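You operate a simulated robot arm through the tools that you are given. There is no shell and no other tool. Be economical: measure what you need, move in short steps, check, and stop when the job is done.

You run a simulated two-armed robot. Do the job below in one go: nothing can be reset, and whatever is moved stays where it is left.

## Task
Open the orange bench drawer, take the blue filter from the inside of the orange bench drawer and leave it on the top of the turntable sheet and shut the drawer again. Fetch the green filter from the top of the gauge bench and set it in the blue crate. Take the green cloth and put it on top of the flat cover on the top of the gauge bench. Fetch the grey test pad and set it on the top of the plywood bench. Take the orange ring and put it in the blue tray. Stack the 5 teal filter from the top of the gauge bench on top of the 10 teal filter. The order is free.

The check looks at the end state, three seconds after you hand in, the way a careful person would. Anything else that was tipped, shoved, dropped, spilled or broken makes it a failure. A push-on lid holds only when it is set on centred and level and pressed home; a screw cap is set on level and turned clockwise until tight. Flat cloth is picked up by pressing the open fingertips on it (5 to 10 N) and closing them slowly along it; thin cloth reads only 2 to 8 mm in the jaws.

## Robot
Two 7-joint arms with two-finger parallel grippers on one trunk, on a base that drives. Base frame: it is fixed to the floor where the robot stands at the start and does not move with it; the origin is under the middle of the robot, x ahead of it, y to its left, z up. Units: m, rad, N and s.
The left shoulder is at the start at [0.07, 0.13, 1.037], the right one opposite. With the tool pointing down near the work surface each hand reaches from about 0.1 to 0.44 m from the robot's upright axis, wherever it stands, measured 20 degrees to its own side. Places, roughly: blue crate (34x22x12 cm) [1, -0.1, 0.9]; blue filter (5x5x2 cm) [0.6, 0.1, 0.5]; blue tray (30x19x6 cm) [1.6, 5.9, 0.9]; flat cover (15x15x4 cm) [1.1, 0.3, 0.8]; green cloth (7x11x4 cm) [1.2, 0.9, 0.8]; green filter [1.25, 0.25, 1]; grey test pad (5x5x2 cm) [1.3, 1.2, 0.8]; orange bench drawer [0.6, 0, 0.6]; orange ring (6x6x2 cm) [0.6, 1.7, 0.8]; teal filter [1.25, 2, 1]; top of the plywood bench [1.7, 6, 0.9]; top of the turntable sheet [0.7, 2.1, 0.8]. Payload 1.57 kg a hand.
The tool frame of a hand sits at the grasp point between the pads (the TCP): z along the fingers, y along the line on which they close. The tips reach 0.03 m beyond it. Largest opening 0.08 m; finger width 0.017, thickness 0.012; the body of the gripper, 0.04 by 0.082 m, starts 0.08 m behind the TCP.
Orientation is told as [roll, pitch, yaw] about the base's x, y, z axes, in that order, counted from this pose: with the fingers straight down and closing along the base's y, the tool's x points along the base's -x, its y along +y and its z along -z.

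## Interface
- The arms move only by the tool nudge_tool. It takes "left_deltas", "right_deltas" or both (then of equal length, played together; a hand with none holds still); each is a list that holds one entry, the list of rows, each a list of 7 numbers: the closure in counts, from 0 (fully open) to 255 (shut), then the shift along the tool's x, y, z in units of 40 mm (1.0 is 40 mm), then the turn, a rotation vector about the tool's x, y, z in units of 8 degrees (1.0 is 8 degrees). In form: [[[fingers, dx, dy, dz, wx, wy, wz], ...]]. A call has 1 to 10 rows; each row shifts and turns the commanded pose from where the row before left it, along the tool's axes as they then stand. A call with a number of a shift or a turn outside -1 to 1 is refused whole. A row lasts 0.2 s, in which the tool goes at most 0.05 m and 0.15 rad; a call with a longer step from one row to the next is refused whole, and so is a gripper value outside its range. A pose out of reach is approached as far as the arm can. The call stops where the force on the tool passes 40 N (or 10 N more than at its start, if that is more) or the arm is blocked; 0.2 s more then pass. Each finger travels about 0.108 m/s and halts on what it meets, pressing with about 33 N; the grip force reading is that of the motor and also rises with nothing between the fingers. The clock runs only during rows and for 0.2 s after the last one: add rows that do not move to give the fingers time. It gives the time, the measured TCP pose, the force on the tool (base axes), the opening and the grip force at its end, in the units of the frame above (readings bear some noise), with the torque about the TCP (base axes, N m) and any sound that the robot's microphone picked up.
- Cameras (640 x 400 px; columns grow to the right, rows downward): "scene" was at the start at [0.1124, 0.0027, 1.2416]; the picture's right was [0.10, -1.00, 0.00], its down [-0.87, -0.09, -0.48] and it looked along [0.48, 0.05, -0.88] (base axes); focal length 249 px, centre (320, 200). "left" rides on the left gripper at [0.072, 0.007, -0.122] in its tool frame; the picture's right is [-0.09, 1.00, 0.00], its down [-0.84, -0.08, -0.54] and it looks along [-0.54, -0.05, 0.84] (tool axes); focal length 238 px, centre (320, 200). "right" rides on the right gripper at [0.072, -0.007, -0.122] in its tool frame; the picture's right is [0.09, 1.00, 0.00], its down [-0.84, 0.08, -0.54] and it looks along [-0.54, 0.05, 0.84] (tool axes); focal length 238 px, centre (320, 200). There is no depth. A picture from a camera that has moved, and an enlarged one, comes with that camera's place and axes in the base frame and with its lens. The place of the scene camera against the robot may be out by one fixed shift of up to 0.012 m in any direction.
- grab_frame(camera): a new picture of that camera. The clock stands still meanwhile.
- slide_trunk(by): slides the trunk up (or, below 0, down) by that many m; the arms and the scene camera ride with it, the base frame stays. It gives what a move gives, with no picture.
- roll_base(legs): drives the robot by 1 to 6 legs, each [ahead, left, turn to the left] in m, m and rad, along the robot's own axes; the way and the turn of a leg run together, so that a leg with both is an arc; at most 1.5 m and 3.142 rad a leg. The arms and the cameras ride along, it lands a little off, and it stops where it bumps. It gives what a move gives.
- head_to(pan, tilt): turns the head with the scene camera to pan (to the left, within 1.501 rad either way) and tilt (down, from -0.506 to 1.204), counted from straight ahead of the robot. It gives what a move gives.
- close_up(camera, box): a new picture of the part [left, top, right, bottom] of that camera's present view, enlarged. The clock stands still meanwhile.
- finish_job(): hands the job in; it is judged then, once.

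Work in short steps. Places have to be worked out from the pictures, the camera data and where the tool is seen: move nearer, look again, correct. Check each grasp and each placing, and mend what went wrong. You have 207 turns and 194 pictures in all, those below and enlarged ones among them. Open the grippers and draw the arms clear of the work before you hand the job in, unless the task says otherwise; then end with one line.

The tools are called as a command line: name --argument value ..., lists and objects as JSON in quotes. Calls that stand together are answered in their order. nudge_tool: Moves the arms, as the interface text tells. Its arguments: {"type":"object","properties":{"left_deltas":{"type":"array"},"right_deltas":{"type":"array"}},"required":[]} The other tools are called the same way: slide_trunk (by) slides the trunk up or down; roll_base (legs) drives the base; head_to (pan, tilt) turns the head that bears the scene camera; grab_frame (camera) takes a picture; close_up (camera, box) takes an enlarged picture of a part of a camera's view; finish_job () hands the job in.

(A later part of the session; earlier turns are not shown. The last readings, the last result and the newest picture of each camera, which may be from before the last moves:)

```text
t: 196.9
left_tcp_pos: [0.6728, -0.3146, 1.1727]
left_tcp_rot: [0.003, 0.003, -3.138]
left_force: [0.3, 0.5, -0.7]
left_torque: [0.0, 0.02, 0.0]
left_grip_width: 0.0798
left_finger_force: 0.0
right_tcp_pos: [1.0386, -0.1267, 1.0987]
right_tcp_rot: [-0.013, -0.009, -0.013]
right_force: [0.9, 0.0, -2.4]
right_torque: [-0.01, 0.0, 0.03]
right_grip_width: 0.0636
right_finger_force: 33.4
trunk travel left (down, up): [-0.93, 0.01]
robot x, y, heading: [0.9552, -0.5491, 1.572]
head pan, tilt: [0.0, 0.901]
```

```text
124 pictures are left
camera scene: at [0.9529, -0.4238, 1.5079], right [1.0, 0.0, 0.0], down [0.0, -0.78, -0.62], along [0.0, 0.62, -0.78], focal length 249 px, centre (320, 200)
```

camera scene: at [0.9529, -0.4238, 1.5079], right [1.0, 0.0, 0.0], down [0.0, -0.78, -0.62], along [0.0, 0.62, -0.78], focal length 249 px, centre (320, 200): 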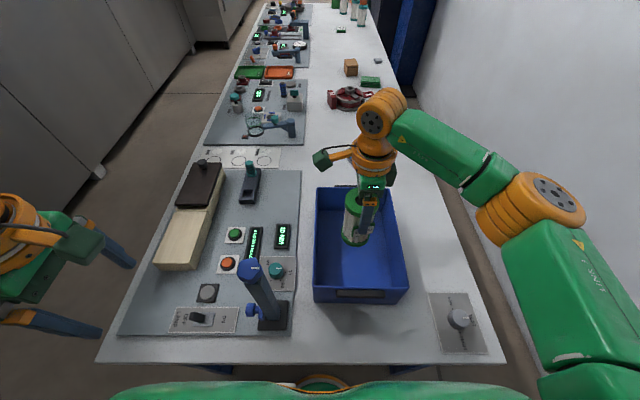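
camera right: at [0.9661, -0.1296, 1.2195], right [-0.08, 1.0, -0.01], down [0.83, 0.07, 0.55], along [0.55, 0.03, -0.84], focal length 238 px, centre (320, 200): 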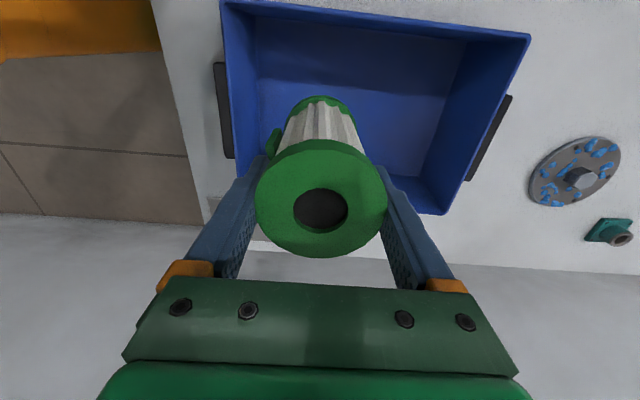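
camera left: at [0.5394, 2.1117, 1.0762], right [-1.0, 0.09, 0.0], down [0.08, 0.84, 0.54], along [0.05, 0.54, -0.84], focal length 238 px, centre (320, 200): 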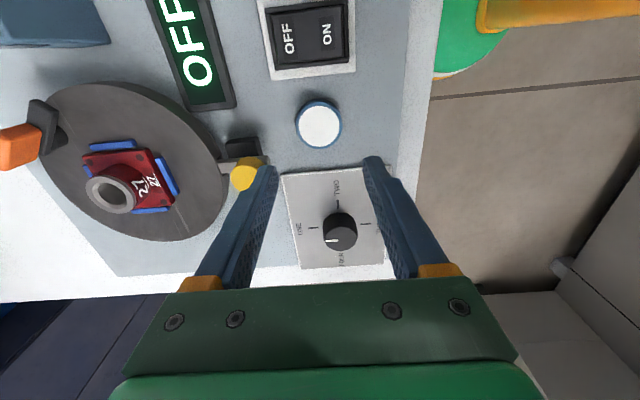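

The filter is over the crate's inside. I lower it by trunk and arm.

slide_trunk --by -0.09

nudge_tool --right_deltas '[[[135, 0, 0, 0.6, 0, 0, 0], [135, 0, 0, 0.6, 0, 0, 0], [135, 0, 0, 0.4, 0, 0, 0], [135, 0, 0, 0.2, 0, 0, 0], [135, 0, 0, 0.2, 0, 0, 0]]]'

```text
t: 198.2
left_tcp_pos: [0.6733, -0.3152, 1.0831]
left_tcp_rot: [0.002, 0.002, -3.138]
left_force: [-0.3, 0.5, 0.0]
left_torque: [-0.04, -0.02, 0.01]
left_grip_width: 0.0803
left_finger_force: 0.1
right_tcp_pos: [1.0379, -0.1275, 1.008]
right_tcp_rot: [-0.012, -0.011, -0.014]
right_force: [0.4, 0.7, -2.2]
right_torque: [0.01, -0.01, -0.02]
right_grip_width: 0.0635
right_finger_force: 33.3
trunk travel left (down, up): [-0.84, 0.1]
robot x, y, heading: [0.9547, -0.5466, 1.572]
head pan, tilt: [0.0, 0.901]
```

```text
t: 199.4
left_tcp_pos: [0.6732, -0.3147, 1.0835]
left_tcp_rot: [0.002, -0.001, -3.138]
left_force: [0.1, -0.1, 0.2]
left_torque: [-0.01, -0.03, 0.04]
left_grip_width: 0.08
left_finger_force: 0.1
right_tcp_pos: [1.0401, -0.1284, 0.9281]
right_tcp_rot: [-0.012, -0.008, -0.014]
right_force: [0.5, -0.3, -1.5]
right_torque: [-0.01, -0.02, 0.0]
right_grip_width: 0.0636
right_finger_force: 32.6
trunk travel left (down, up): [-0.84, 0.1]
robot x, y, heading: [0.9587, -0.5494, 1.572]
head pan, tilt: [0.0, 0.901]
```

I lower the last few mm until contact, then open and withdraw.

nudge_tool --right_deltas '[[[135, 0, 0, 0.1, 0, 0, 0], [135, 0, 0, 0.1, 0, 0, 0], [135, 0, 0, 0, 0, 0, 0]]]'

```text
t: 200.2
left_tcp_pos: [0.6734, -0.3173, 1.084]
left_tcp_rot: [0.001, 0.002, -3.139]
left_force: [-0.6, 0.3, 0.7]
left_torque: [-0.02, 0.01, 0.02]
left_grip_width: 0.08
left_finger_force: 0.1
right_tcp_pos: [1.0391, -0.1294, 0.9233]
right_tcp_rot: [-0.004, -0.009, -0.015]
right_force: [2.4, 10.1, 30.7]
right_torque: [1.25, 0.07, -0.21]
right_grip_width: 0.0637
right_finger_force: 33.1
trunk travel left (down, up): [-0.84, 0.1]
robot x, y, heading: [0.9519, -0.5491, 1.573]
head pan, tilt: [0.0, 0.901]
```

Contact on the crate floor. I ease off and open.

nudge_tool --right_deltas '[[[135, 0, 0, -0.07, 0, 0, 0], [80, 0, 0, 0, 0, 0, 0], [30, 0, 0, 0, 0, 0, 0], [0, 0, 0, 0, 0, 0, 0], [0, 0, 0, -0.4, 0, 0, 0], [0, 0, 0, -0.9, 0, 0, 0], [0, 0, 0, -0.9, 0, 0, 0], [0, 0, 0, -0.9, 0, 0, 0]]]'

grab_frame --camera "right"

```text
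t: 202.0
left_tcp_pos: [0.6722, -0.3154, 1.0831]
left_tcp_rot: [0.001, 0.002, -3.139]
left_force: [0.7, -0.8, -0.2]
left_torque: [0.01, 0.01, 0.0]
left_grip_width: 0.0801
left_finger_force: 0.1
right_tcp_pos: [1.0376, -0.1295, 1.0474]
right_tcp_rot: [-0.011, -0.01, -0.011]
right_force: [0.0, 0.0, 0.2]
right_torque: [-0.01, 0.03, -0.02]
right_grip_width: 0.0798
right_finger_force: 0.0
trunk travel left (down, up): [-0.84, 0.1]
robot x, y, heading: [0.9576, -0.5429, 1.576]
head pan, tilt: [0.0, 0.901]
```

```text
123 pictures are left
camera right: at [0.9646, -0.1314, 1.1694], right [-0.08, 1.0, -0.01], down [0.83, 0.07, 0.55], along [0.55, 0.03, -0.84], focal length 238 px, centre (320, 200)
```

right: 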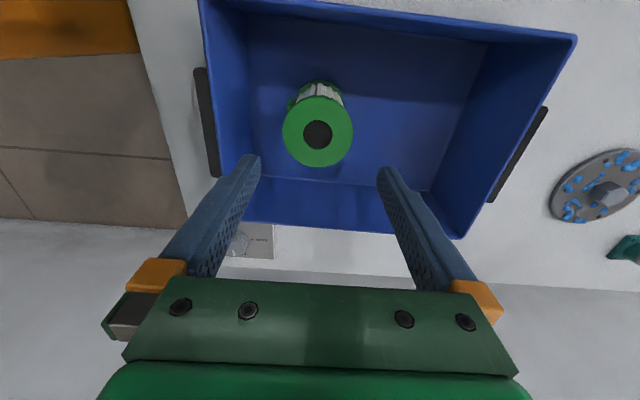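

The green filter stands in the crate. I raise the trunk, back out, turn and go back into the aisle, to the cloth.

slide_trunk --by 0.09

roll_base --legs '[[-0.52, 0, 0], [0, 0, 1.57], [-0.72, 0, 0], [0, -1.0, 0], [0, -0.85, 0]]'

grab_frame --camera "scene"

```text
t: 203.2
left_tcp_pos: [0.6726, -0.3137, 1.1738]
left_tcp_rot: [0.002, 0.003, -3.139]
left_force: [0.2, -0.1, -0.2]
left_torque: [0.0, 0.0, -0.03]
left_grip_width: 0.08
left_finger_force: 0.0
right_tcp_pos: [1.0379, -0.1262, 1.1388]
right_tcp_rot: [-0.01, -0.01, -0.013]
right_force: [0.0, 0.3, 0.1]
right_torque: [-0.03, -0.04, 0.01]
right_grip_width: 0.08
right_finger_force: 0.1
trunk travel left (down, up): [-0.93, 0.01]
robot x, y, heading: [0.9596, -0.5489, 1.574]
head pan, tilt: [0.0, 0.901]
```

```text
t: 222.4
left_tcp_pos: [1.448, 0.4908, 1.174]
left_tcp_rot: [0.001, 0.005, -1.567]
left_force: [0.0, 0.3, 0.1]
left_torque: [0.03, -0.01, 0.01]
left_grip_width: 0.0797
left_finger_force: 0.1
right_tcp_pos: [1.26, 0.856, 1.1378]
right_tcp_rot: [-0.011, -0.01, 1.556]
right_force: [-0.3, 0.6, -0.6]
right_torque: [0.02, -0.01, 0.01]
right_grip_width: 0.0799
right_finger_force: 0.0
trunk travel left (down, up): [-0.93, 0.01]
robot x, y, heading: [1.6791, 0.7763, -3.139]
head pan, tilt: [0.0, 0.901]
```

```text
122 pictures are left
camera scene: at [1.5514, 0.7696, 1.5081], right [0.0, 1.0, 0.0], down [0.78, 0.0, -0.62], along [-0.62, 0.0, -0.78], focal length 249 px, centre (320, 200)
```

scene: 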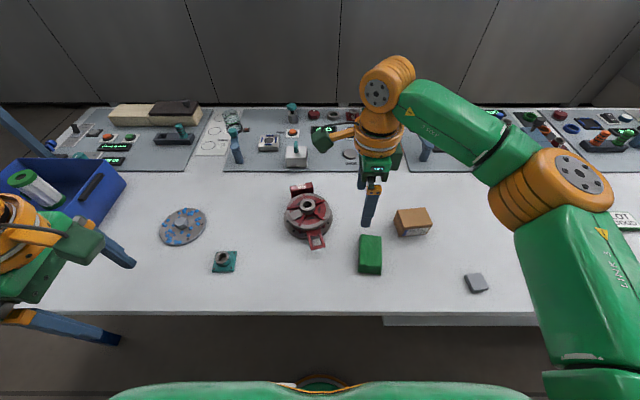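

All the targets show: cover ≈[1.12, 0.33], cloth ≈[1.22, 0.917], pad ≈[1.30, 1.207]. I enlarge the cloth and the cover.

close_up --camera "scene" --box '[330, 190, 490, 290]'

close_up --camera "scene" --box '[120, 180, 280, 280]'

grab_frame --camera "right"

```text
4.00 times, centred on (410, 240) of scene
camera zoom: at [1.5514, 0.7696, 1.5081], right [0.0, 1.0, 0.0], down [0.78, 0.0, -0.62], along [-0.62, 0.0, -0.78], focal length 994 px, centre (-40, 40)
```

zoom: 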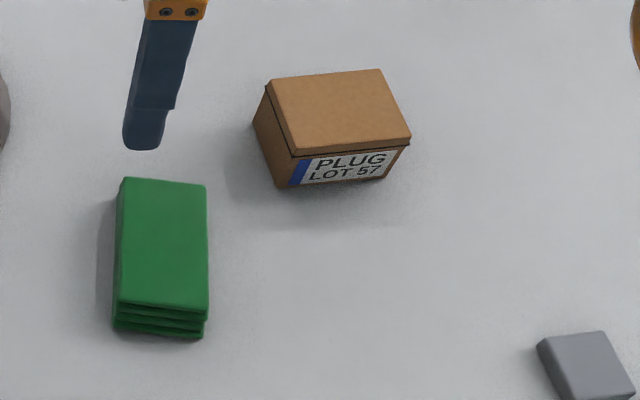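

```text
4.00 times, centred on (200, 230) of scene
camera zoom: at [1.5514, 0.7696, 1.5081], right [0.0, 1.0, 0.0], down [0.78, 0.0, -0.62], along [-0.62, 0.0, -0.78], focal length 994 px, centre (800, 80)
```

zoom: 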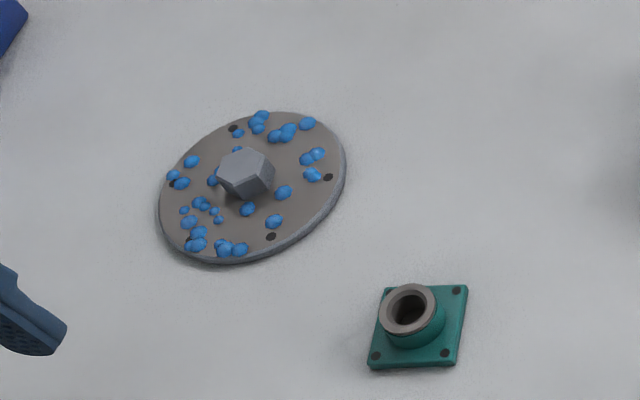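

```text
119 pictures are left
camera right: at [1.2641, 0.784, 1.2587], right [-1.0, -0.08, -0.01], down [-0.07, 0.83, 0.55], along [-0.03, 0.55, -0.83], focal length 238 px, centre (320, 200)
```

right: 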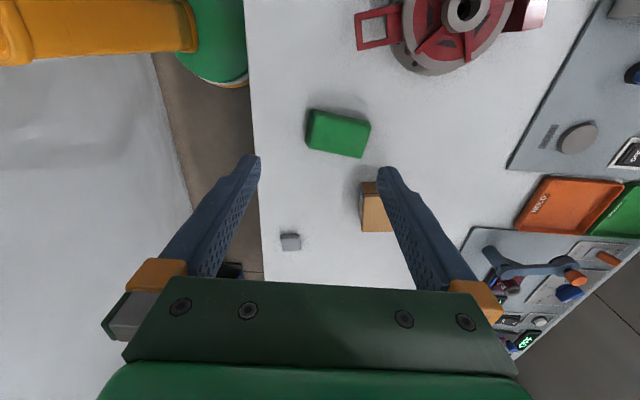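

The cloth is a folded stack, ≈6.6 cm wide in y, centre ≈[1.224, 0.912], turned about −6°. I drive 8 cm closer and turn the right tool to close along y.

roll_base --legs '[[0.08, 0, 0]]'

nudge_tool --right_deltas '[[[0, 0, 0, 0, 0, 0, -1], [0, 0, 0, 0, 0, 0, -1], [0, 0, 0, 0, 0, 0, -1], [0, 0, 0, 0, 0, 0, -1], [0, 0, 0, 0, 0, 0, -1], [0, 0, 0, 0, 0, 0, -1], [0, 0, 0, 0, 0, 0, -1], [0, 0, 0, 0, 0, 0, -1], [0, 0, 0, 0, 0, 0, -1], [0, 0, 0, 0, 0, 0, -1]]]'

grab_frame --camera "right"

```text
t: 223.5
left_tcp_pos: [1.3763, 0.4923, 1.1741]
left_tcp_rot: [-0.006, 0.002, -1.568]
left_force: [0.7, 0.6, 0.3]
left_torque: [0.01, 0.04, 0.01]
left_grip_width: 0.08
left_finger_force: 0.1
right_tcp_pos: [1.1888, 0.8579, 1.1408]
right_tcp_rot: [-0.004, -0.009, 1.557]
right_force: [1.0, 1.0, 0.6]
right_torque: [-0.02, 0.05, -0.04]
right_grip_width: 0.0801
right_finger_force: 0.0
trunk travel left (down, up): [-0.93, 0.01]
robot x, y, heading: [1.5994, 0.7822, -3.141]
head pan, tilt: [0.0, 0.901]
```

```text
t: 225.7
left_tcp_pos: [1.3661, 0.4912, 1.1743]
left_tcp_rot: [0.003, 0.003, -1.567]
left_force: [-1.0, -0.2, 0.6]
left_torque: [0.0, -0.01, 0.01]
left_grip_width: 0.0799
left_finger_force: 0.1
right_tcp_pos: [1.1806, 0.8566, 1.1375]
right_tcp_rot: [-0.012, 0.008, 2.955]
right_force: [0.1, 0.6, 0.3]
right_torque: [0.04, -0.01, -0.01]
right_grip_width: 0.0799
right_finger_force: 0.0
trunk travel left (down, up): [-0.93, 0.01]
robot x, y, heading: [1.6005, 0.7744, -3.137]
head pan, tilt: [0.0, 0.901]
```

```text
118 pictures are left
camera right: at [1.2503, 0.8504, 1.2603], right [-0.09, -1.0, -0.01], down [-0.84, 0.07, 0.53], along [-0.53, 0.06, -0.85], focal length 238 px, centre (320, 200)
```

right: 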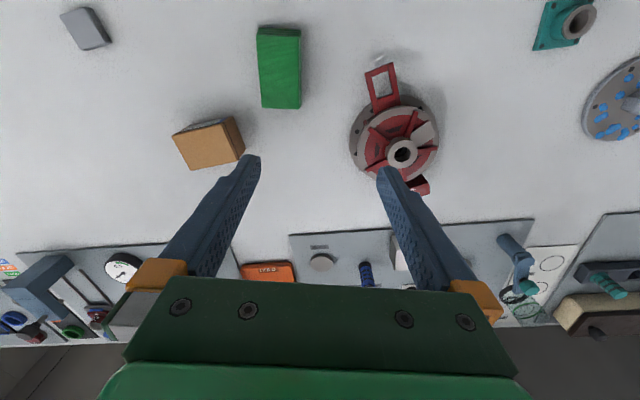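

Cloth centre ≈[1.226, 0.917], direction ≈ −8°. I align, move above it and go down part-way.

nudge_tool --right_deltas '[[[0, 0.45, -0.83, 0, 0, 0, -0.27], [0, 0.45, -0.83, 0, 0, 0, 0], [0, 0, 0, 0.9, 0, 0, 0], [0, 0, 0, 0.9, 0, 0, 0], [0, 0, 0, 0.9, 0, 0, 0], [0, 0, 0, 0.9, 0, 0, 0], [0, 0, 0, 0.9, 0, 0, 0], [0, 0, 0, 0.3, 0, 0, 0]]]'

grab_frame --camera "right"

```text
t: 227.5
left_tcp_pos: [1.366, 0.4925, 1.1739]
left_tcp_rot: [0.003, 0.003, -1.567]
left_force: [-0.7, -0.7, -0.1]
left_torque: [0.0, 0.02, 0.01]
left_grip_width: 0.0799
left_finger_force: 0.1
right_tcp_pos: [1.2297, 0.9195, 0.9461]
right_tcp_rot: [-0.01, 0.01, 2.993]
right_force: [-0.8, 0.0, 0.2]
right_torque: [0.05, 0.03, -0.02]
right_grip_width: 0.0802
right_finger_force: 0.0
trunk travel left (down, up): [-0.93, 0.01]
robot x, y, heading: [1.6006, 0.7757, -3.135]
head pan, tilt: [0.0, 0.901]
```

```text
117 pictures are left
camera right: at [1.2999, 0.9143, 1.0686], right [-0.06, -1.0, -0.01], down [-0.84, 0.04, 0.53], along [-0.53, 0.04, -0.85], focal length 238 px, centre (320, 200)
```

right: 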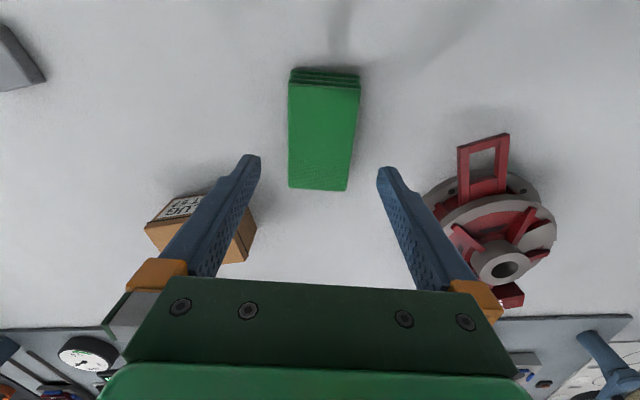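

The cloth is well centred between the fingers. I go down around it and close.

nudge_tool --right_deltas '[[[0, 0, 0, 0.7, 0, 0, 0], [0, 0, 0, 0.7, 0, 0, 0], [0, 0, 0, 0.6, 0, 0, 0], [0, 0, 0, 0.25, 0, 0, 0], [0, 0, 0, 0, 0, 0, 0]]]'

nudge_tool --right_deltas '[[[60, 0, 0, 0, 0, 0, 0], [100, 0, 0, 0, 0, 0, 0], [140, 0, 0, 0, 0, 0, 0], [160, 0, 0, 0, 0, 0, 0], [160, 0, 0, 0, 0, 0, 0]]]'

grab_frame --camera "right"

```text
t: 228.7
left_tcp_pos: [1.3672, 0.4928, 1.1739]
left_tcp_rot: [0.002, 0.002, -1.568]
left_force: [-0.2, -0.1, -1.1]
left_torque: [0.0, 0.01, -0.03]
left_grip_width: 0.0801
left_finger_force: 0.1
right_tcp_pos: [1.2297, 0.9208, 0.8565]
right_tcp_rot: [-0.01, 0.01, 2.991]
right_force: [0.0, 0.5, 0.6]
right_torque: [0.02, 0.03, -0.01]
right_grip_width: 0.0801
right_finger_force: 0.0
trunk travel left (down, up): [-0.93, 0.01]
robot x, y, heading: [1.5971, 0.7738, -3.14]
head pan, tilt: [0.0, 0.901]
```

```text
t: 229.9
left_tcp_pos: [1.3664, 0.4922, 1.1727]
left_tcp_rot: [0.002, 0.002, -1.566]
left_force: [0.5, 0.6, 0.7]
left_torque: [-0.01, 0.04, 0.0]
left_grip_width: 0.0797
left_finger_force: 0.1
right_tcp_pos: [1.2293, 0.9186, 0.856]
right_tcp_rot: [-0.011, 0.012, 2.993]
right_force: [0.5, -0.8, 0.0]
right_torque: [0.0, -0.03, 0.0]
right_grip_width: 0.064
right_finger_force: 32.6
trunk travel left (down, up): [-0.93, 0.01]
robot x, y, heading: [1.5983, 0.7758, -3.139]
head pan, tilt: [0.0, 0.901]
```

```text
116 pictures are left
camera right: at [1.3009, 0.9152, 0.979], right [-0.06, -1.0, -0.01], down [-0.85, 0.04, 0.53], along [-0.53, 0.04, -0.85], focal length 238 px, centre (320, 200)
```

right: 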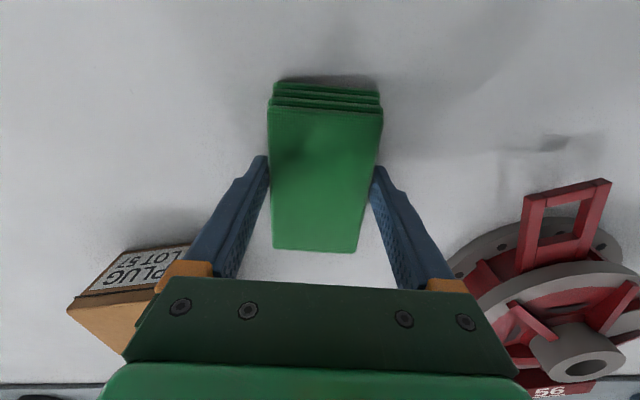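

Held (64 mm). I lift it and check that all layers come along.

nudge_tool --right_deltas '[[[160, 0, 0, -0.5, 0, 0, 0], [160, 0, 0, -0.9, 0, 0, 0], [160, 0, 0, -0.9, 0, 0, 0], [160, 0, 0, -0.9, 0, 0, 0], [160, 0, 0, -0.9, 0, 0, 0], [160, 0, 0, -0.9, 0, 0, 0]]]'

grab_frame --camera "right"

grab_frame --camera "scene"

```text
t: 231.3
left_tcp_pos: [1.3672, 0.4927, 1.1724]
left_tcp_rot: [0.001, 0.002, -1.568]
left_force: [-1.2, 0.5, 0.4]
left_torque: [0.0, 0.01, -0.04]
left_grip_width: 0.08
left_finger_force: 0.2
right_tcp_pos: [1.2284, 0.9179, 1.0566]
right_tcp_rot: [-0.012, 0.01, 2.992]
right_force: [-0.5, -0.8, -0.3]
right_torque: [-0.01, 0.01, -0.04]
right_grip_width: 0.0639
right_finger_force: 33.3
trunk travel left (down, up): [-0.93, 0.01]
robot x, y, heading: [1.5973, 0.7774, -3.142]
head pan, tilt: [0.0, 0.901]
```

```text
115 pictures are left
camera right: at [1.2996, 0.9135, 1.1798], right [-0.06, -1.0, -0.01], down [-0.85, 0.04, 0.53], along [-0.53, 0.04, -0.85], focal length 238 px, centre (320, 200)
```

right: 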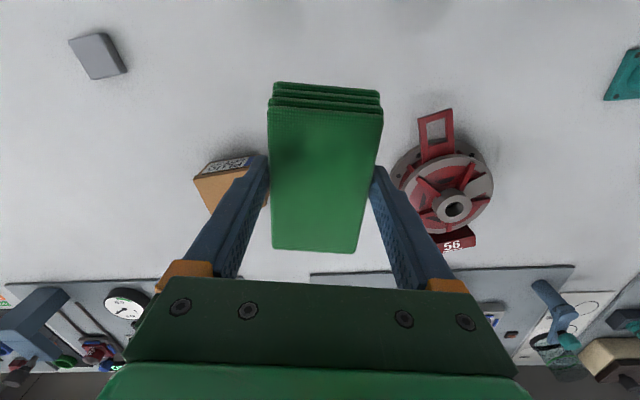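

```text
114 pictures are left
camera scene: at [1.4721, 0.771, 1.5081], right [0.0, 1.0, 0.0], down [0.78, 0.0, -0.62], along [-0.62, 0.0, -0.78], focal length 249 px, centre (320, 200)
```

scene: 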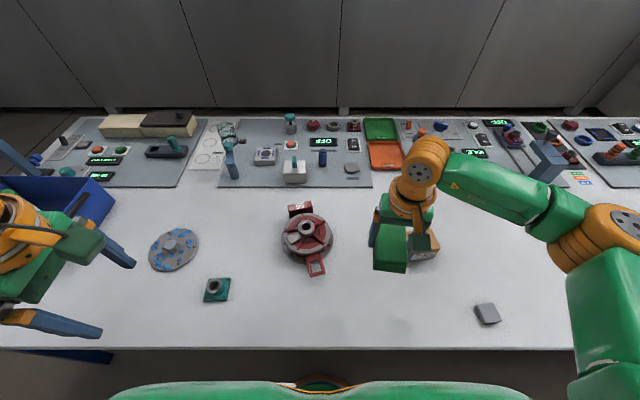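

The stack is held. I strafe to the cover at about [1.124, 0.33] and then close in.

roll_base --legs '[[0, 0.585, 0], [0.07, 0, 0]]'

grab_frame --camera "right"

grab_frame --camera "scene"

```text
t: 235.2
left_tcp_pos: [1.3071, -0.0901, 1.1752]
left_tcp_rot: [-0.006, 0.003, -1.567]
left_force: [1.2, 0.0, -0.6]
left_torque: [-0.04, 0.09, 0.0]
left_grip_width: 0.0798
left_finger_force: 0.0
right_tcp_pos: [1.1682, 0.3372, 1.0591]
right_tcp_rot: [-0.01, 0.003, 2.992]
right_force: [0.9, 0.0, -1.2]
right_torque: [-0.01, 0.03, 0.01]
right_grip_width: 0.064
right_finger_force: 33.4
trunk travel left (down, up): [-0.93, 0.01]
robot x, y, heading: [1.5311, 0.194, -3.14]
head pan, tilt: [0.0, 0.901]
```

```text
113 pictures are left
camera right: at [1.2395, 0.3319, 1.1817], right [-0.06, -1.0, -0.01], down [-0.84, 0.04, 0.54], along [-0.54, 0.04, -0.84], focal length 238 px, centre (320, 200)
```

right: 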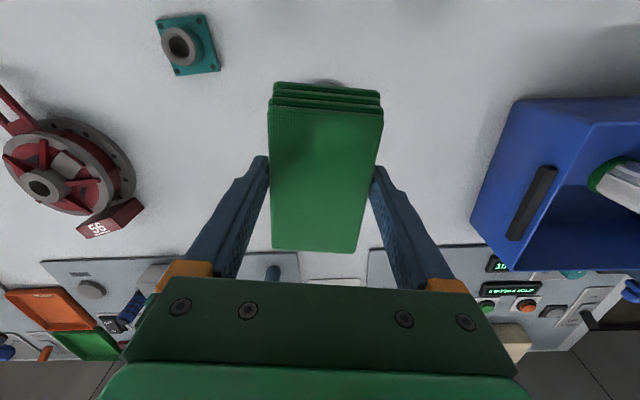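

```text
112 pictures are left
camera scene: at [1.4147, 0.1899, 1.5091], right [0.0, 1.0, 0.0], down [0.78, 0.0, -0.63], along [-0.63, 0.0, -0.78], focal length 249 px, centre (320, 200)
```

scene: 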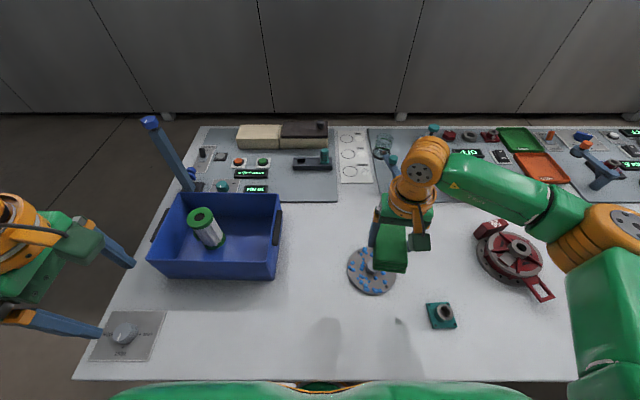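

Cover centre averages to about [1.124, 0.335]; its hex knob top is z≈0.855. I move the cloth above it and lower part-way.

nudge_tool --right_deltas '[[[160, -0.54, 0.1, 0, 0, 0, 0], [160, -0.54, 0.1, 0, 0, 0, 0], [160, 0, 0, 0, 0, 0, 0]]]'

slide_trunk --by -0.09

grab_frame --camera "scene"

grab_frame --camera "right"

```text
t: 236.0
left_tcp_pos: [1.3011, -0.089, 1.1734]
left_tcp_rot: [0.002, 0.005, -1.566]
left_force: [-0.7, -0.3, -0.2]
left_torque: [-0.02, -0.01, 0.04]
left_grip_width: 0.0799
left_finger_force: 0.0
right_tcp_pos: [1.1163, 0.3357, 1.0568]
right_tcp_rot: [-0.01, 0.009, 2.992]
right_force: [0.0, -0.3, -0.6]
right_torque: [-0.01, 0.04, -0.02]
right_grip_width: 0.064
right_finger_force: 33.3
trunk travel left (down, up): [-0.93, 0.01]
robot x, y, heading: [1.532, 0.1958, -3.145]
head pan, tilt: [0.0, 0.901]
```

```text
t: 237.3
left_tcp_pos: [1.3, -0.0896, 1.0836]
left_tcp_rot: [0.001, 0.003, -1.567]
left_force: [-0.1, -0.5, 0.3]
left_torque: [-0.02, -0.01, 0.01]
left_grip_width: 0.0799
left_finger_force: 0.1
right_tcp_pos: [1.1174, 0.3338, 0.9667]
right_tcp_rot: [-0.01, 0.01, 2.993]
right_force: [0.5, -0.1, -0.1]
right_torque: [0.01, -0.03, 0.01]
right_grip_width: 0.0639
right_finger_force: 33.1
trunk travel left (down, up): [-0.84, 0.1]
robot x, y, heading: [1.5324, 0.1933, -3.14]
head pan, tilt: [0.0, 0.901]
```

```text
111 pictures are left
camera scene: at [1.4035, 0.1891, 1.4181], right [0.0, 1.0, 0.0], down [0.78, 0.0, -0.62], along [-0.62, 0.0, -0.78], focal length 249 px, centre (320, 200)
```

scene: 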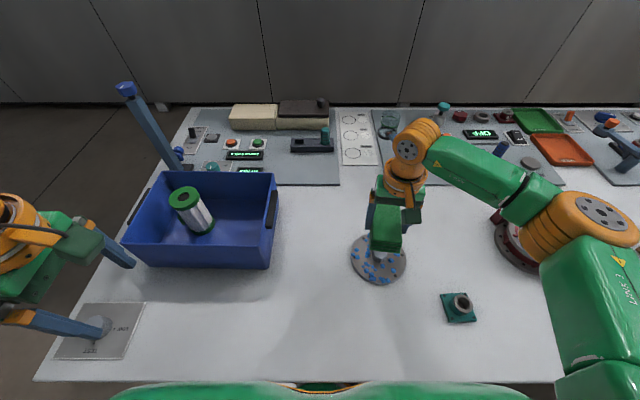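

```text
110 pictures are left
camera right: at [1.1872, 0.3298, 1.0888], right [-0.06, -1.0, -0.01], down [-0.85, 0.04, 0.53], along [-0.53, 0.04, -0.85], focal length 238 px, centre (320, 200)
```

right: 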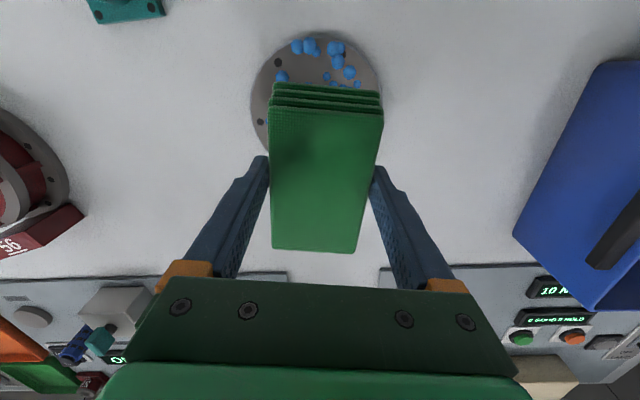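

From the wrist camera the cover's centre is about [1.132, 0.338]. I correct by 15 mm and descend slowly until the cloth touches.

nudge_tool --right_deltas '[[[160, 0.36, -0.13, 0.3, 0, 0, 0], [160, 0, 0, 0.5, 0, 0, 0], [160, 0, 0, 0.4, 0, 0, 0], [160, 0, 0, 0.1, 0, 0, 0], [160, 0, 0, 0.1, 0, 0, 0]]]'

grab_frame --camera "right"

close_up --camera "scene" --box '[320, 190, 480, 290]'

```text
t: 238.5
left_tcp_pos: [1.2993, -0.0902, 1.0831]
left_tcp_rot: [0.003, 0.001, -1.567]
left_force: [0.1, -0.6, -0.1]
left_torque: [-0.02, 0.01, 0.01]
left_grip_width: 0.08
left_finger_force: 0.0
right_tcp_pos: [1.1314, 0.3387, 0.9103]
right_tcp_rot: [-0.013, 0.011, 2.992]
right_force: [-0.1, 0.0, -0.8]
right_torque: [-0.01, -0.04, -0.03]
right_grip_width: 0.064
right_finger_force: 32.8
trunk travel left (down, up): [-0.84, 0.1]
robot x, y, heading: [1.5326, 0.1897, -3.142]
head pan, tilt: [0.0, 0.901]
```

```text
109 pictures are left
camera right: at [1.2028, 0.3334, 1.0328], right [-0.06, -1.0, -0.01], down [-0.85, 0.04, 0.53], along [-0.53, 0.04, -0.85], focal length 238 px, centre (320, 200)
```

right: 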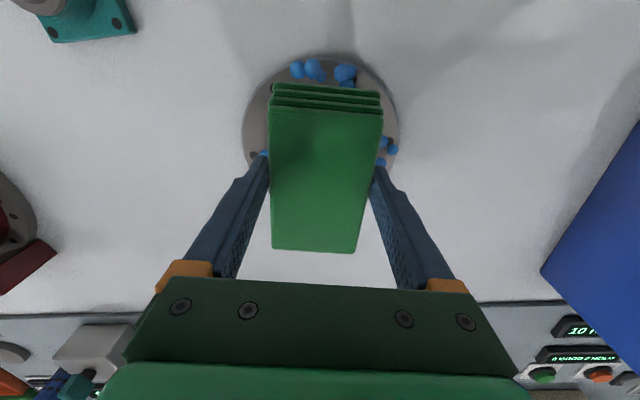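

```text
4.00 times, centred on (400, 240) of scene
camera zoom: at [1.4034, 0.1891, 1.4181], right [0.0, 1.0, 0.0], down [0.78, 0.0, -0.62], along [-0.62, 0.0, -0.78], focal length 994 px, centre (0, 40)
```

zoom: 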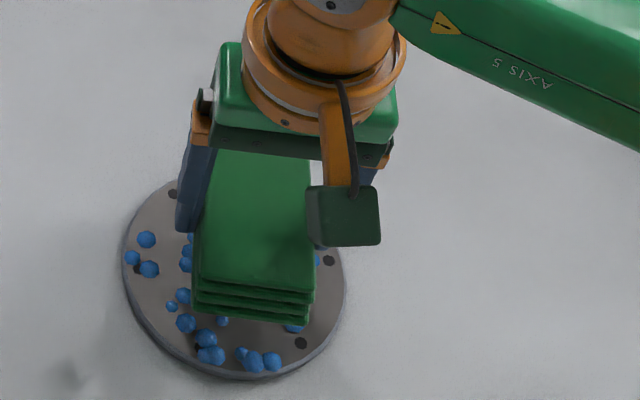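

The cloth is centred over the cover. I descend in 3–4 mm steps until contact.

nudge_tool --right_deltas '[[[160, 0, 0, 0.1, 0, 0, 0], [160, 0, 0, 0.1, 0, 0, 0], [160, 0, 0, 0.08, 0, 0, 0], [160, 0, 0, 0.08, 0, 0, 0]]]'

```text
t: 239.5
left_tcp_pos: [1.299, -0.0895, 1.0831]
left_tcp_rot: [0.003, 0.002, -1.567]
left_force: [-0.5, 1.2, 0.4]
left_torque: [0.03, 0.0, 0.0]
left_grip_width: 0.0801
left_finger_force: 0.0
right_tcp_pos: [1.1324, 0.3383, 0.8961]
right_tcp_rot: [-0.011, 0.011, 2.991]
right_force: [-0.7, 0.2, -0.5]
right_torque: [-0.01, -0.01, -0.01]
right_grip_width: 0.0641
right_finger_force: 32.8
trunk travel left (down, up): [-0.84, 0.1]
robot x, y, heading: [1.531, 0.1945, -3.139]
head pan, tilt: [0.0, 0.901]
```

No contact yet; a few more mm.

nudge_tool --right_deltas '[[[160, 0, 0, 0.08, 0, 0, 0], [160, 0, 0, 0.08, 0, 0, 0], [160, 0, 0, 0.08, 0, 0, 0]]]'

```text
t: 240.3
left_tcp_pos: [1.3013, -0.0898, 1.0844]
left_tcp_rot: [-0.001, 0.002, -1.567]
left_force: [0.5, -0.5, -0.6]
left_torque: [0.03, 0.03, 0.0]
left_grip_width: 0.0801
left_finger_force: 0.1
right_tcp_pos: [1.1334, 0.338, 0.8865]
right_tcp_rot: [-0.009, 0.004, 2.992]
right_force: [-3.9, 2.4, 19.0]
right_torque: [-0.15, 0.15, -0.1]
right_grip_width: 0.0642
right_finger_force: 33.1
trunk travel left (down, up): [-0.84, 0.1]
robot x, y, heading: [1.5348, 0.1963, -3.139]
head pan, tilt: [0.0, 0.901]
```

Contact, 19 N; the torque suggests the knob lies about 7 mm toward −x, −y. I lift a little, shift, and set down again.

nudge_tool --right_deltas '[[[160, 0, 0, -0.15, 0, 0, 0], [160, -0.13, 0.145, 0, 0, 0, 0], [160, 0, 0, 0.08, 0, 0, 0], [160, 0, 0, 0.06, 0, 0, 0], [160, 0, 0, 0, 0, 0, 0]]]'

```text
t: 241.5
left_tcp_pos: [1.3002, -0.0901, 1.0845]
left_tcp_rot: [0.001, 0.001, -1.568]
left_force: [-0.1, 0.1, 0.0]
left_torque: [0.02, 0.02, 0.01]
left_grip_width: 0.08
left_finger_force: 0.0
right_tcp_pos: [1.1265, 0.3333, 0.8892]
right_tcp_rot: [-0.009, 0.006, 2.991]
right_force: [-3.2, 2.4, 13.3]
right_torque: [-0.1, 0.09, -0.03]
right_grip_width: 0.0642
right_finger_force: 32.6
trunk travel left (down, up): [-0.84, 0.1]
robot x, y, heading: [1.5335, 0.1955, -3.134]
head pan, tilt: [0.0, 0.901]
```

The lever arms are within the knob's width, so it's centred enough. I ease off and open slowly.

nudge_tool --right_deltas '[[[160, 0, 0, -0.04, 0, 0, 0], [50, 0, 0, 0, 0, 0, 0], [30, 0, 0, 0, 0, 0, 0], [10, 0, 0, 0, 0, 0, 0], [0, 0, 0, 0, 0, 0, 0]]]'

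grab_frame --camera "right"

close_up --camera "scene" --box '[320, 190, 480, 290]'

```text
t: 242.7
left_tcp_pos: [1.2993, -0.089, 1.0846]
left_tcp_rot: [0.001, 0.001, -1.567]
left_force: [0.6, 0.8, 0.6]
left_torque: [0.0, 0.0, 0.0]
left_grip_width: 0.08
left_finger_force: 0.1
right_tcp_pos: [1.1261, 0.3332, 0.8893]
right_tcp_rot: [-0.009, 0.01, 2.991]
right_force: [0.1, 0.7, 0.1]
right_torque: [0.01, 0.04, -0.01]
right_grip_width: 0.0801
right_finger_force: 0.1
trunk travel left (down, up): [-0.84, 0.1]
robot x, y, heading: [1.5296, 0.1897, -3.138]
head pan, tilt: [0.0, 0.901]
```

```text
107 pictures are left
camera right: at [1.1974, 0.3286, 1.0111], right [-0.06, -1.0, -0.01], down [-0.85, 0.04, 0.53], along [-0.53, 0.04, -0.85], focal length 238 px, centre (320, 200)
```

right: 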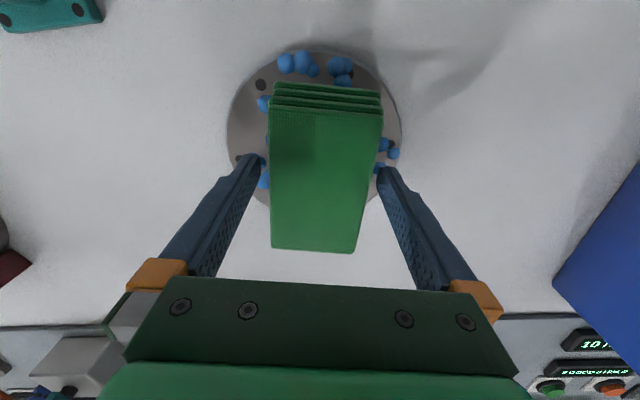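

```text
4.00 times, centred on (400, 240) of scene
camera zoom: at [1.4036, 0.189, 1.4181], right [0.0, 1.0, 0.0], down [0.78, 0.0, -0.62], along [-0.62, 0.0, -0.78], focal length 994 px, centre (0, 40)
```

zoom: 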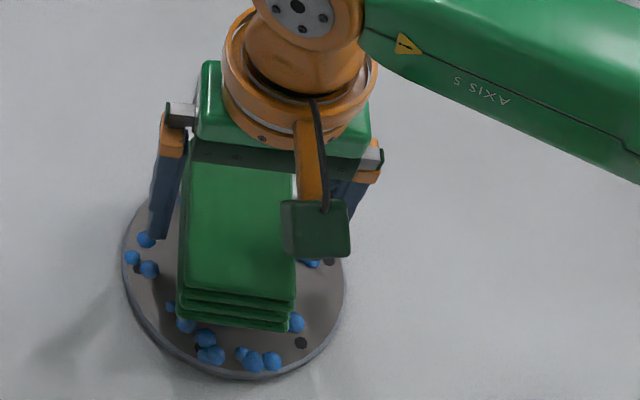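

It rests level. I withdraw straight up and check.

nudge_tool --right_deltas '[[[0, 0, 0, -0.4, 0, 0, 0], [0, 0, 0, -0.8, 0, 0, 0], [0, 0, 0, -0.9, 0, 0, 0], [0, 0, 0, -0.9, 0, 0, 0], [0, 0, 0, -0.9, 0, 0, 0]]]'

slide_trunk --by 0.08

grab_frame --camera "right"

```text
t: 243.9
left_tcp_pos: [1.2998, -0.0912, 1.0843]
left_tcp_rot: [0.002, 0.002, -1.566]
left_force: [-0.5, -0.6, 0.4]
left_torque: [0.02, -0.01, 0.0]
left_grip_width: 0.0798
left_finger_force: 0.1
right_tcp_pos: [1.1246, 0.3318, 1.0451]
right_tcp_rot: [-0.012, 0.011, 2.992]
right_force: [0.1, -0.6, 0.2]
right_torque: [-0.01, 0.01, 0.01]
right_grip_width: 0.0801
right_finger_force: 0.1
trunk travel left (down, up): [-0.84, 0.1]
robot x, y, heading: [1.5348, 0.1926, -3.14]
head pan, tilt: [0.0, 0.901]
```

```text
t: 245.1
left_tcp_pos: [1.299, -0.0902, 1.1635]
left_tcp_rot: [0.002, 0.003, -1.568]
left_force: [0.0, -0.1, -0.6]
left_torque: [-0.02, 0.02, 0.02]
left_grip_width: 0.08
left_finger_force: 0.0
right_tcp_pos: [1.1247, 0.3315, 1.1249]
right_tcp_rot: [-0.01, 0.009, 2.991]
right_force: [-0.4, 0.8, 0.0]
right_torque: [0.01, 0.05, -0.03]
right_grip_width: 0.08
right_finger_force: 0.0
trunk travel left (down, up): [-0.92, 0.02]
robot x, y, heading: [1.5318, 0.1944, -3.134]
head pan, tilt: [0.0, 0.901]
```

```text
105 pictures are left
camera right: at [1.1959, 0.327, 1.2473], right [-0.06, -1.0, -0.01], down [-0.85, 0.04, 0.53], along [-0.53, 0.04, -0.85], focal length 238 px, centre (320, 200)
```

right: 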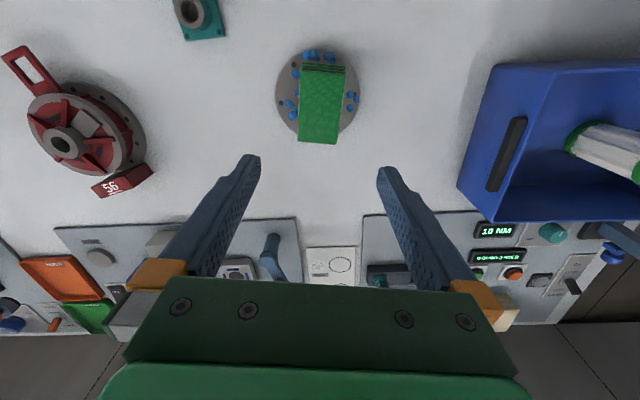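

The cloth lies on the cover. Next, the teal filters: I back into the aisle and strafe to y≈1.4 first, looking along the aisle.

roll_base --legs '[[-0.14, 0, 0], [0, -1.2, 0]]'

head_to --pan -0.7 --tilt 0.6

grab_frame --camera "scene"

```text
t: 252.1
left_tcp_pos: [1.4403, 1.1152, 1.1626]
left_tcp_rot: [0.002, 0.004, -1.581]
left_force: [0.0, 0.0, -0.4]
left_torque: [0.02, -0.04, 0.02]
left_grip_width: 0.08
left_finger_force: 0.0
right_tcp_pos: [1.2732, 1.539, 1.1246]
right_tcp_rot: [-0.012, 0.011, 2.977]
right_force: [0.1, 0.3, 0.2]
right_torque: [0.01, -0.01, -0.04]
right_grip_width: 0.0802
right_finger_force: 0.1
trunk travel left (down, up): [-0.92, 0.02]
robot x, y, heading: [1.6797, 1.3934, 3.132]
head pan, tilt: [0.0, 0.901]
```

```text
t: 253.1
left_tcp_pos: [1.4397, 1.1158, 1.1629]
left_tcp_rot: [0.002, 0.003, -1.582]
left_force: [0.3, 0.4, -0.1]
left_torque: [0.01, 0.06, 0.01]
left_grip_width: 0.08
left_finger_force: 0.0
right_tcp_pos: [1.2724, 1.5391, 1.125]
right_tcp_rot: [-0.009, 0.01, 2.977]
right_force: [0.5, -0.4, 0.4]
right_torque: [0.01, 0.05, -0.04]
right_grip_width: 0.0801
right_finger_force: 0.1
trunk travel left (down, up): [-0.92, 0.02]
robot x, y, heading: [1.679, 1.3975, 3.129]
head pan, tilt: [-0.7, 0.6]
```

```text
104 pictures are left
camera scene: at [1.5574, 1.4499, 1.5229], right [0.65, 0.76, 0.0], down [0.43, -0.37, -0.82], along [-0.63, 0.54, -0.57], focal length 249 px, centre (320, 200)
```

scene: 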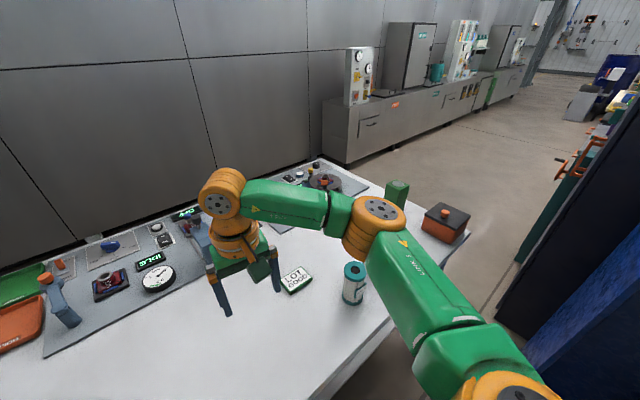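

The aisle is clear to y≈2.7. I strafe to y≈1.85 and look at the filters.

roll_base --legs '[[0, -0.42, 0.01]]'

head_to --pan 0 --tilt 0.8

grab_frame --camera "scene"

grab_frame --camera "right"

```text
t: 255.7
left_tcp_pos: [1.446, 1.5302, 1.1629]
left_tcp_rot: [0.002, 0.004, -1.571]
left_force: [0.7, 0.7, -0.8]
left_torque: [0.01, 0.01, 0.0]
left_grip_width: 0.0803
left_finger_force: 0.1
right_tcp_pos: [1.2731, 1.9511, 1.1265]
right_tcp_rot: [-0.015, 0.01, 2.986]
right_force: [0.4, -0.3, -0.3]
right_torque: [0.02, -0.02, 0.03]
right_grip_width: 0.0801
right_finger_force: 0.1
trunk travel left (down, up): [-0.92, 0.02]
robot x, y, heading: [1.6824, 1.8142, 3.142]
head pan, tilt: [-0.7, 0.6]
```

```text
t: 256.8
left_tcp_pos: [1.4464, 1.5333, 1.1638]
left_tcp_rot: [0.001, 0.001, -1.572]
left_force: [0.3, -0.4, 1.2]
left_torque: [0.01, -0.03, 0.02]
left_grip_width: 0.0798
left_finger_force: 0.1
right_tcp_pos: [1.2741, 1.9539, 1.1249]
right_tcp_rot: [-0.01, 0.011, 2.988]
right_force: [0.0, 0.6, -0.6]
right_torque: [-0.01, 0.02, -0.02]
right_grip_width: 0.0801
right_finger_force: 0.0
trunk travel left (down, up): [-0.92, 0.02]
robot x, y, heading: [1.6804, 1.8127, 3.136]
head pan, tilt: [0.0, 0.799]
```

```text
103 pictures are left
camera scene: at [1.5465, 1.8106, 1.5061], right [0.0, 1.0, 0.0], down [0.72, 0.0, -0.7], along [-0.7, 0.0, -0.72], focal length 249 px, centre (320, 200)
```

scene: 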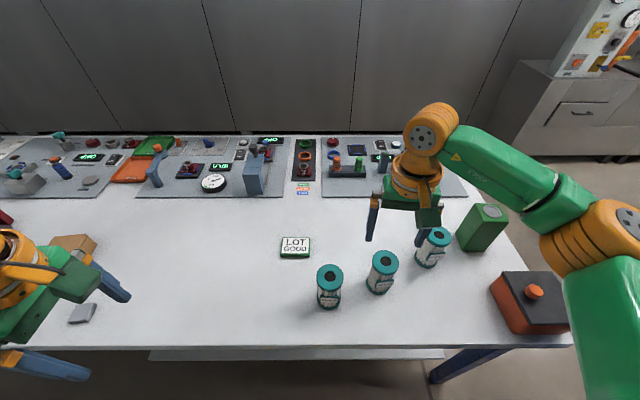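

```text
102 pictures are left
camera right: at [1.3447, 1.9495, 1.2473], right [-0.06, -1.0, -0.01], down [-0.84, 0.05, 0.53], along [-0.53, 0.04, -0.85], focal length 238 px, centre (320, 200)
```

right: 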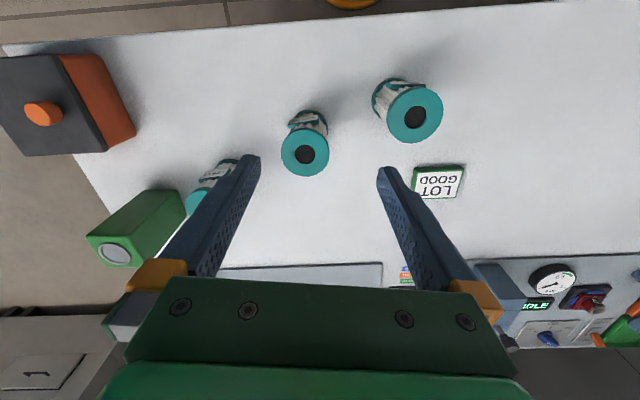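

Labels are needed; I enlarge the three filters.

close_up --camera "scene" --box '[300, 215, 460, 315]'

```text
4.00 times, centred on (380, 265) of scene
camera zoom: at [1.5465, 1.8106, 1.5061], right [0.0, 1.0, 0.0], down [0.72, 0.0, -0.7], along [-0.7, 0.0, -0.72], focal length 994 px, centre (80, -60)
```

zoom: 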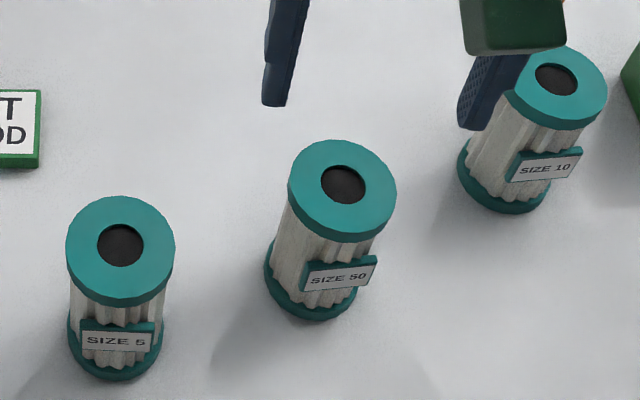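

SIZE 5 is at about [1.26, 1.837], SIZE 50 in the middle, SIZE 10 at about [1.13, 2.145]. I position the base for SIZE 5 and move the right hand above it.

roll_base --legs '[[0, 0.1, 0], [0.08, 0, 0]]'

grab_frame --camera "right"

```text
t: 258.6
left_tcp_pos: [1.3741, 1.4341, 1.1661]
left_tcp_rot: [-0.003, -0.001, -1.569]
left_force: [1.7, 0.6, -0.1]
left_torque: [-0.01, 0.06, -0.01]
left_grip_width: 0.0799
left_finger_force: 0.0
right_tcp_pos: [1.2005, 1.8561, 1.1286]
right_tcp_rot: [-0.009, 0.002, 2.987]
right_force: [1.7, 0.7, -0.5]
right_torque: [-0.02, 0.05, 0.0]
right_grip_width: 0.0801
right_finger_force: 0.1
trunk travel left (down, up): [-0.92, 0.02]
robot x, y, heading: [1.5985, 1.713, 3.138]
head pan, tilt: [0.0, 0.799]
```

```text
100 pictures are left
camera right: at [1.2731, 1.8516, 1.2497], right [-0.06, -1.0, -0.01], down [-0.84, 0.05, 0.54], along [-0.54, 0.04, -0.84], focal length 238 px, centre (320, 200)
```

right: 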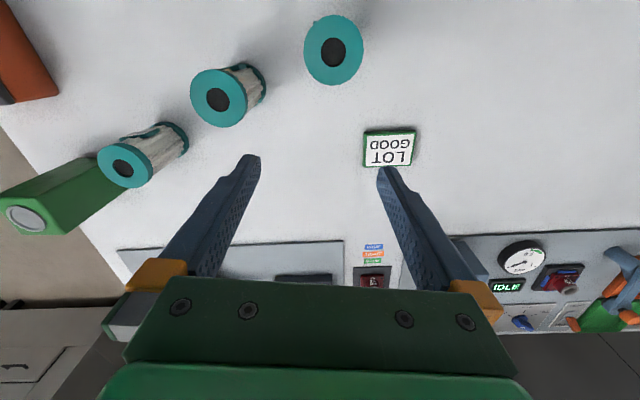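

SIZE 5's top is at [1.267, 1.838]. I move above it and down to just above the cap.

nudge_tool --right_deltas '[[[0, 0.87, 0.09, 0, 0, 0, 0], [0, 0.87, 0.09, 0, 0, 0, 0], [0, 0, 0, 0.9, 0, 0, 0], [0, 0, 0, 0.9, 0, 0, 0], [0, 0, 0, 0.9, 0, 0, 0], [0, 0, 0, 0.6, 0, 0, 0], [0, 0, 0, 0, 0, 0, 0]]]'

grab_frame --camera "right"

```text
t: 260.2
left_tcp_pos: [1.3651, 1.4326, 1.1636]
left_tcp_rot: [0.001, 0.001, -1.571]
left_force: [-0.3, -0.6, 0.5]
left_torque: [0.02, 0.01, 0.04]
left_grip_width: 0.0801
left_finger_force: 0.0
right_tcp_pos: [1.2619, 1.8384, 0.993]
right_tcp_rot: [-0.013, 0.011, 2.987]
right_force: [0.1, 0.3, 1.1]
right_torque: [-0.01, 0.01, 0.02]
right_grip_width: 0.0799
right_finger_force: 0.1
trunk travel left (down, up): [-0.92, 0.02]
robot x, y, heading: [1.6013, 1.7131, 3.14]
head pan, tilt: [0.0, 0.799]
```

```text
99 pictures are left
camera right: at [1.3333, 1.8331, 1.1154], right [-0.06, -1.0, -0.01], down [-0.85, 0.05, 0.53], along [-0.53, 0.04, -0.85], focal length 238 px, centre (320, 200)
```

right: 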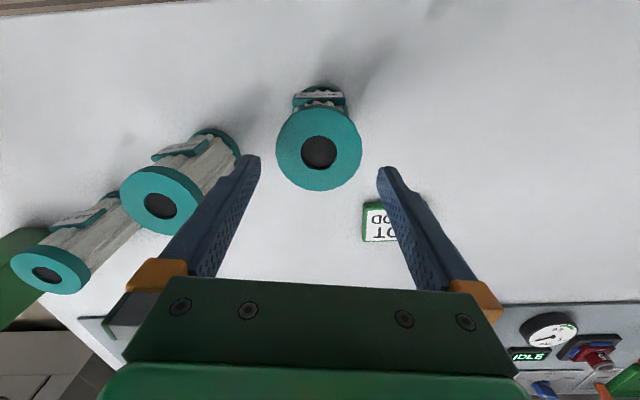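

Centred within 5 mm. I descend and close.

nudge_tool --right_deltas '[[[0, 0.12, 0, 0.5, 0, 0, 0], [0, 0, 0, 0.6, 0, 0, 0], [0, 0, 0, 0.6, 0, 0, 0], [0, 0, 0, 0.1, 0, 0, 0], [60, 0, 0, 0, 0, 0, 0], [110, 0, 0, 0, 0, 0, 0], [130, 0, 0, 0, 0, 0, 0]]]'

grab_frame --camera "right"

```text
t: 261.8
left_tcp_pos: [1.3661, 1.4323, 1.1642]
left_tcp_rot: [0.001, 0.001, -1.571]
left_force: [0.7, -0.1, -1.0]
left_torque: [0.0, -0.04, 0.01]
left_grip_width: 0.08
left_finger_force: 0.1
right_tcp_pos: [1.2691, 1.8375, 0.9202]
right_tcp_rot: [-0.011, 0.011, 2.988]
right_force: [0.4, -0.5, -0.2]
right_torque: [-0.01, 0.0, -0.01]
right_grip_width: 0.0648
right_finger_force: 33.1
trunk travel left (down, up): [-0.92, 0.02]
robot x, y, heading: [1.5985, 1.7115, 3.14]
head pan, tilt: [0.0, 0.799]
```

```text
98 pictures are left
camera right: at [1.3392, 1.8326, 1.0441], right [-0.06, -1.0, -0.01], down [-0.85, 0.05, 0.53], along [-0.53, 0.04, -0.85], focal length 238 px, centre (320, 200)
```

right: 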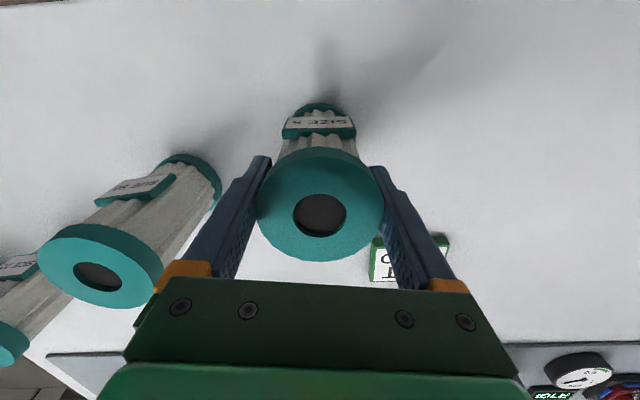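

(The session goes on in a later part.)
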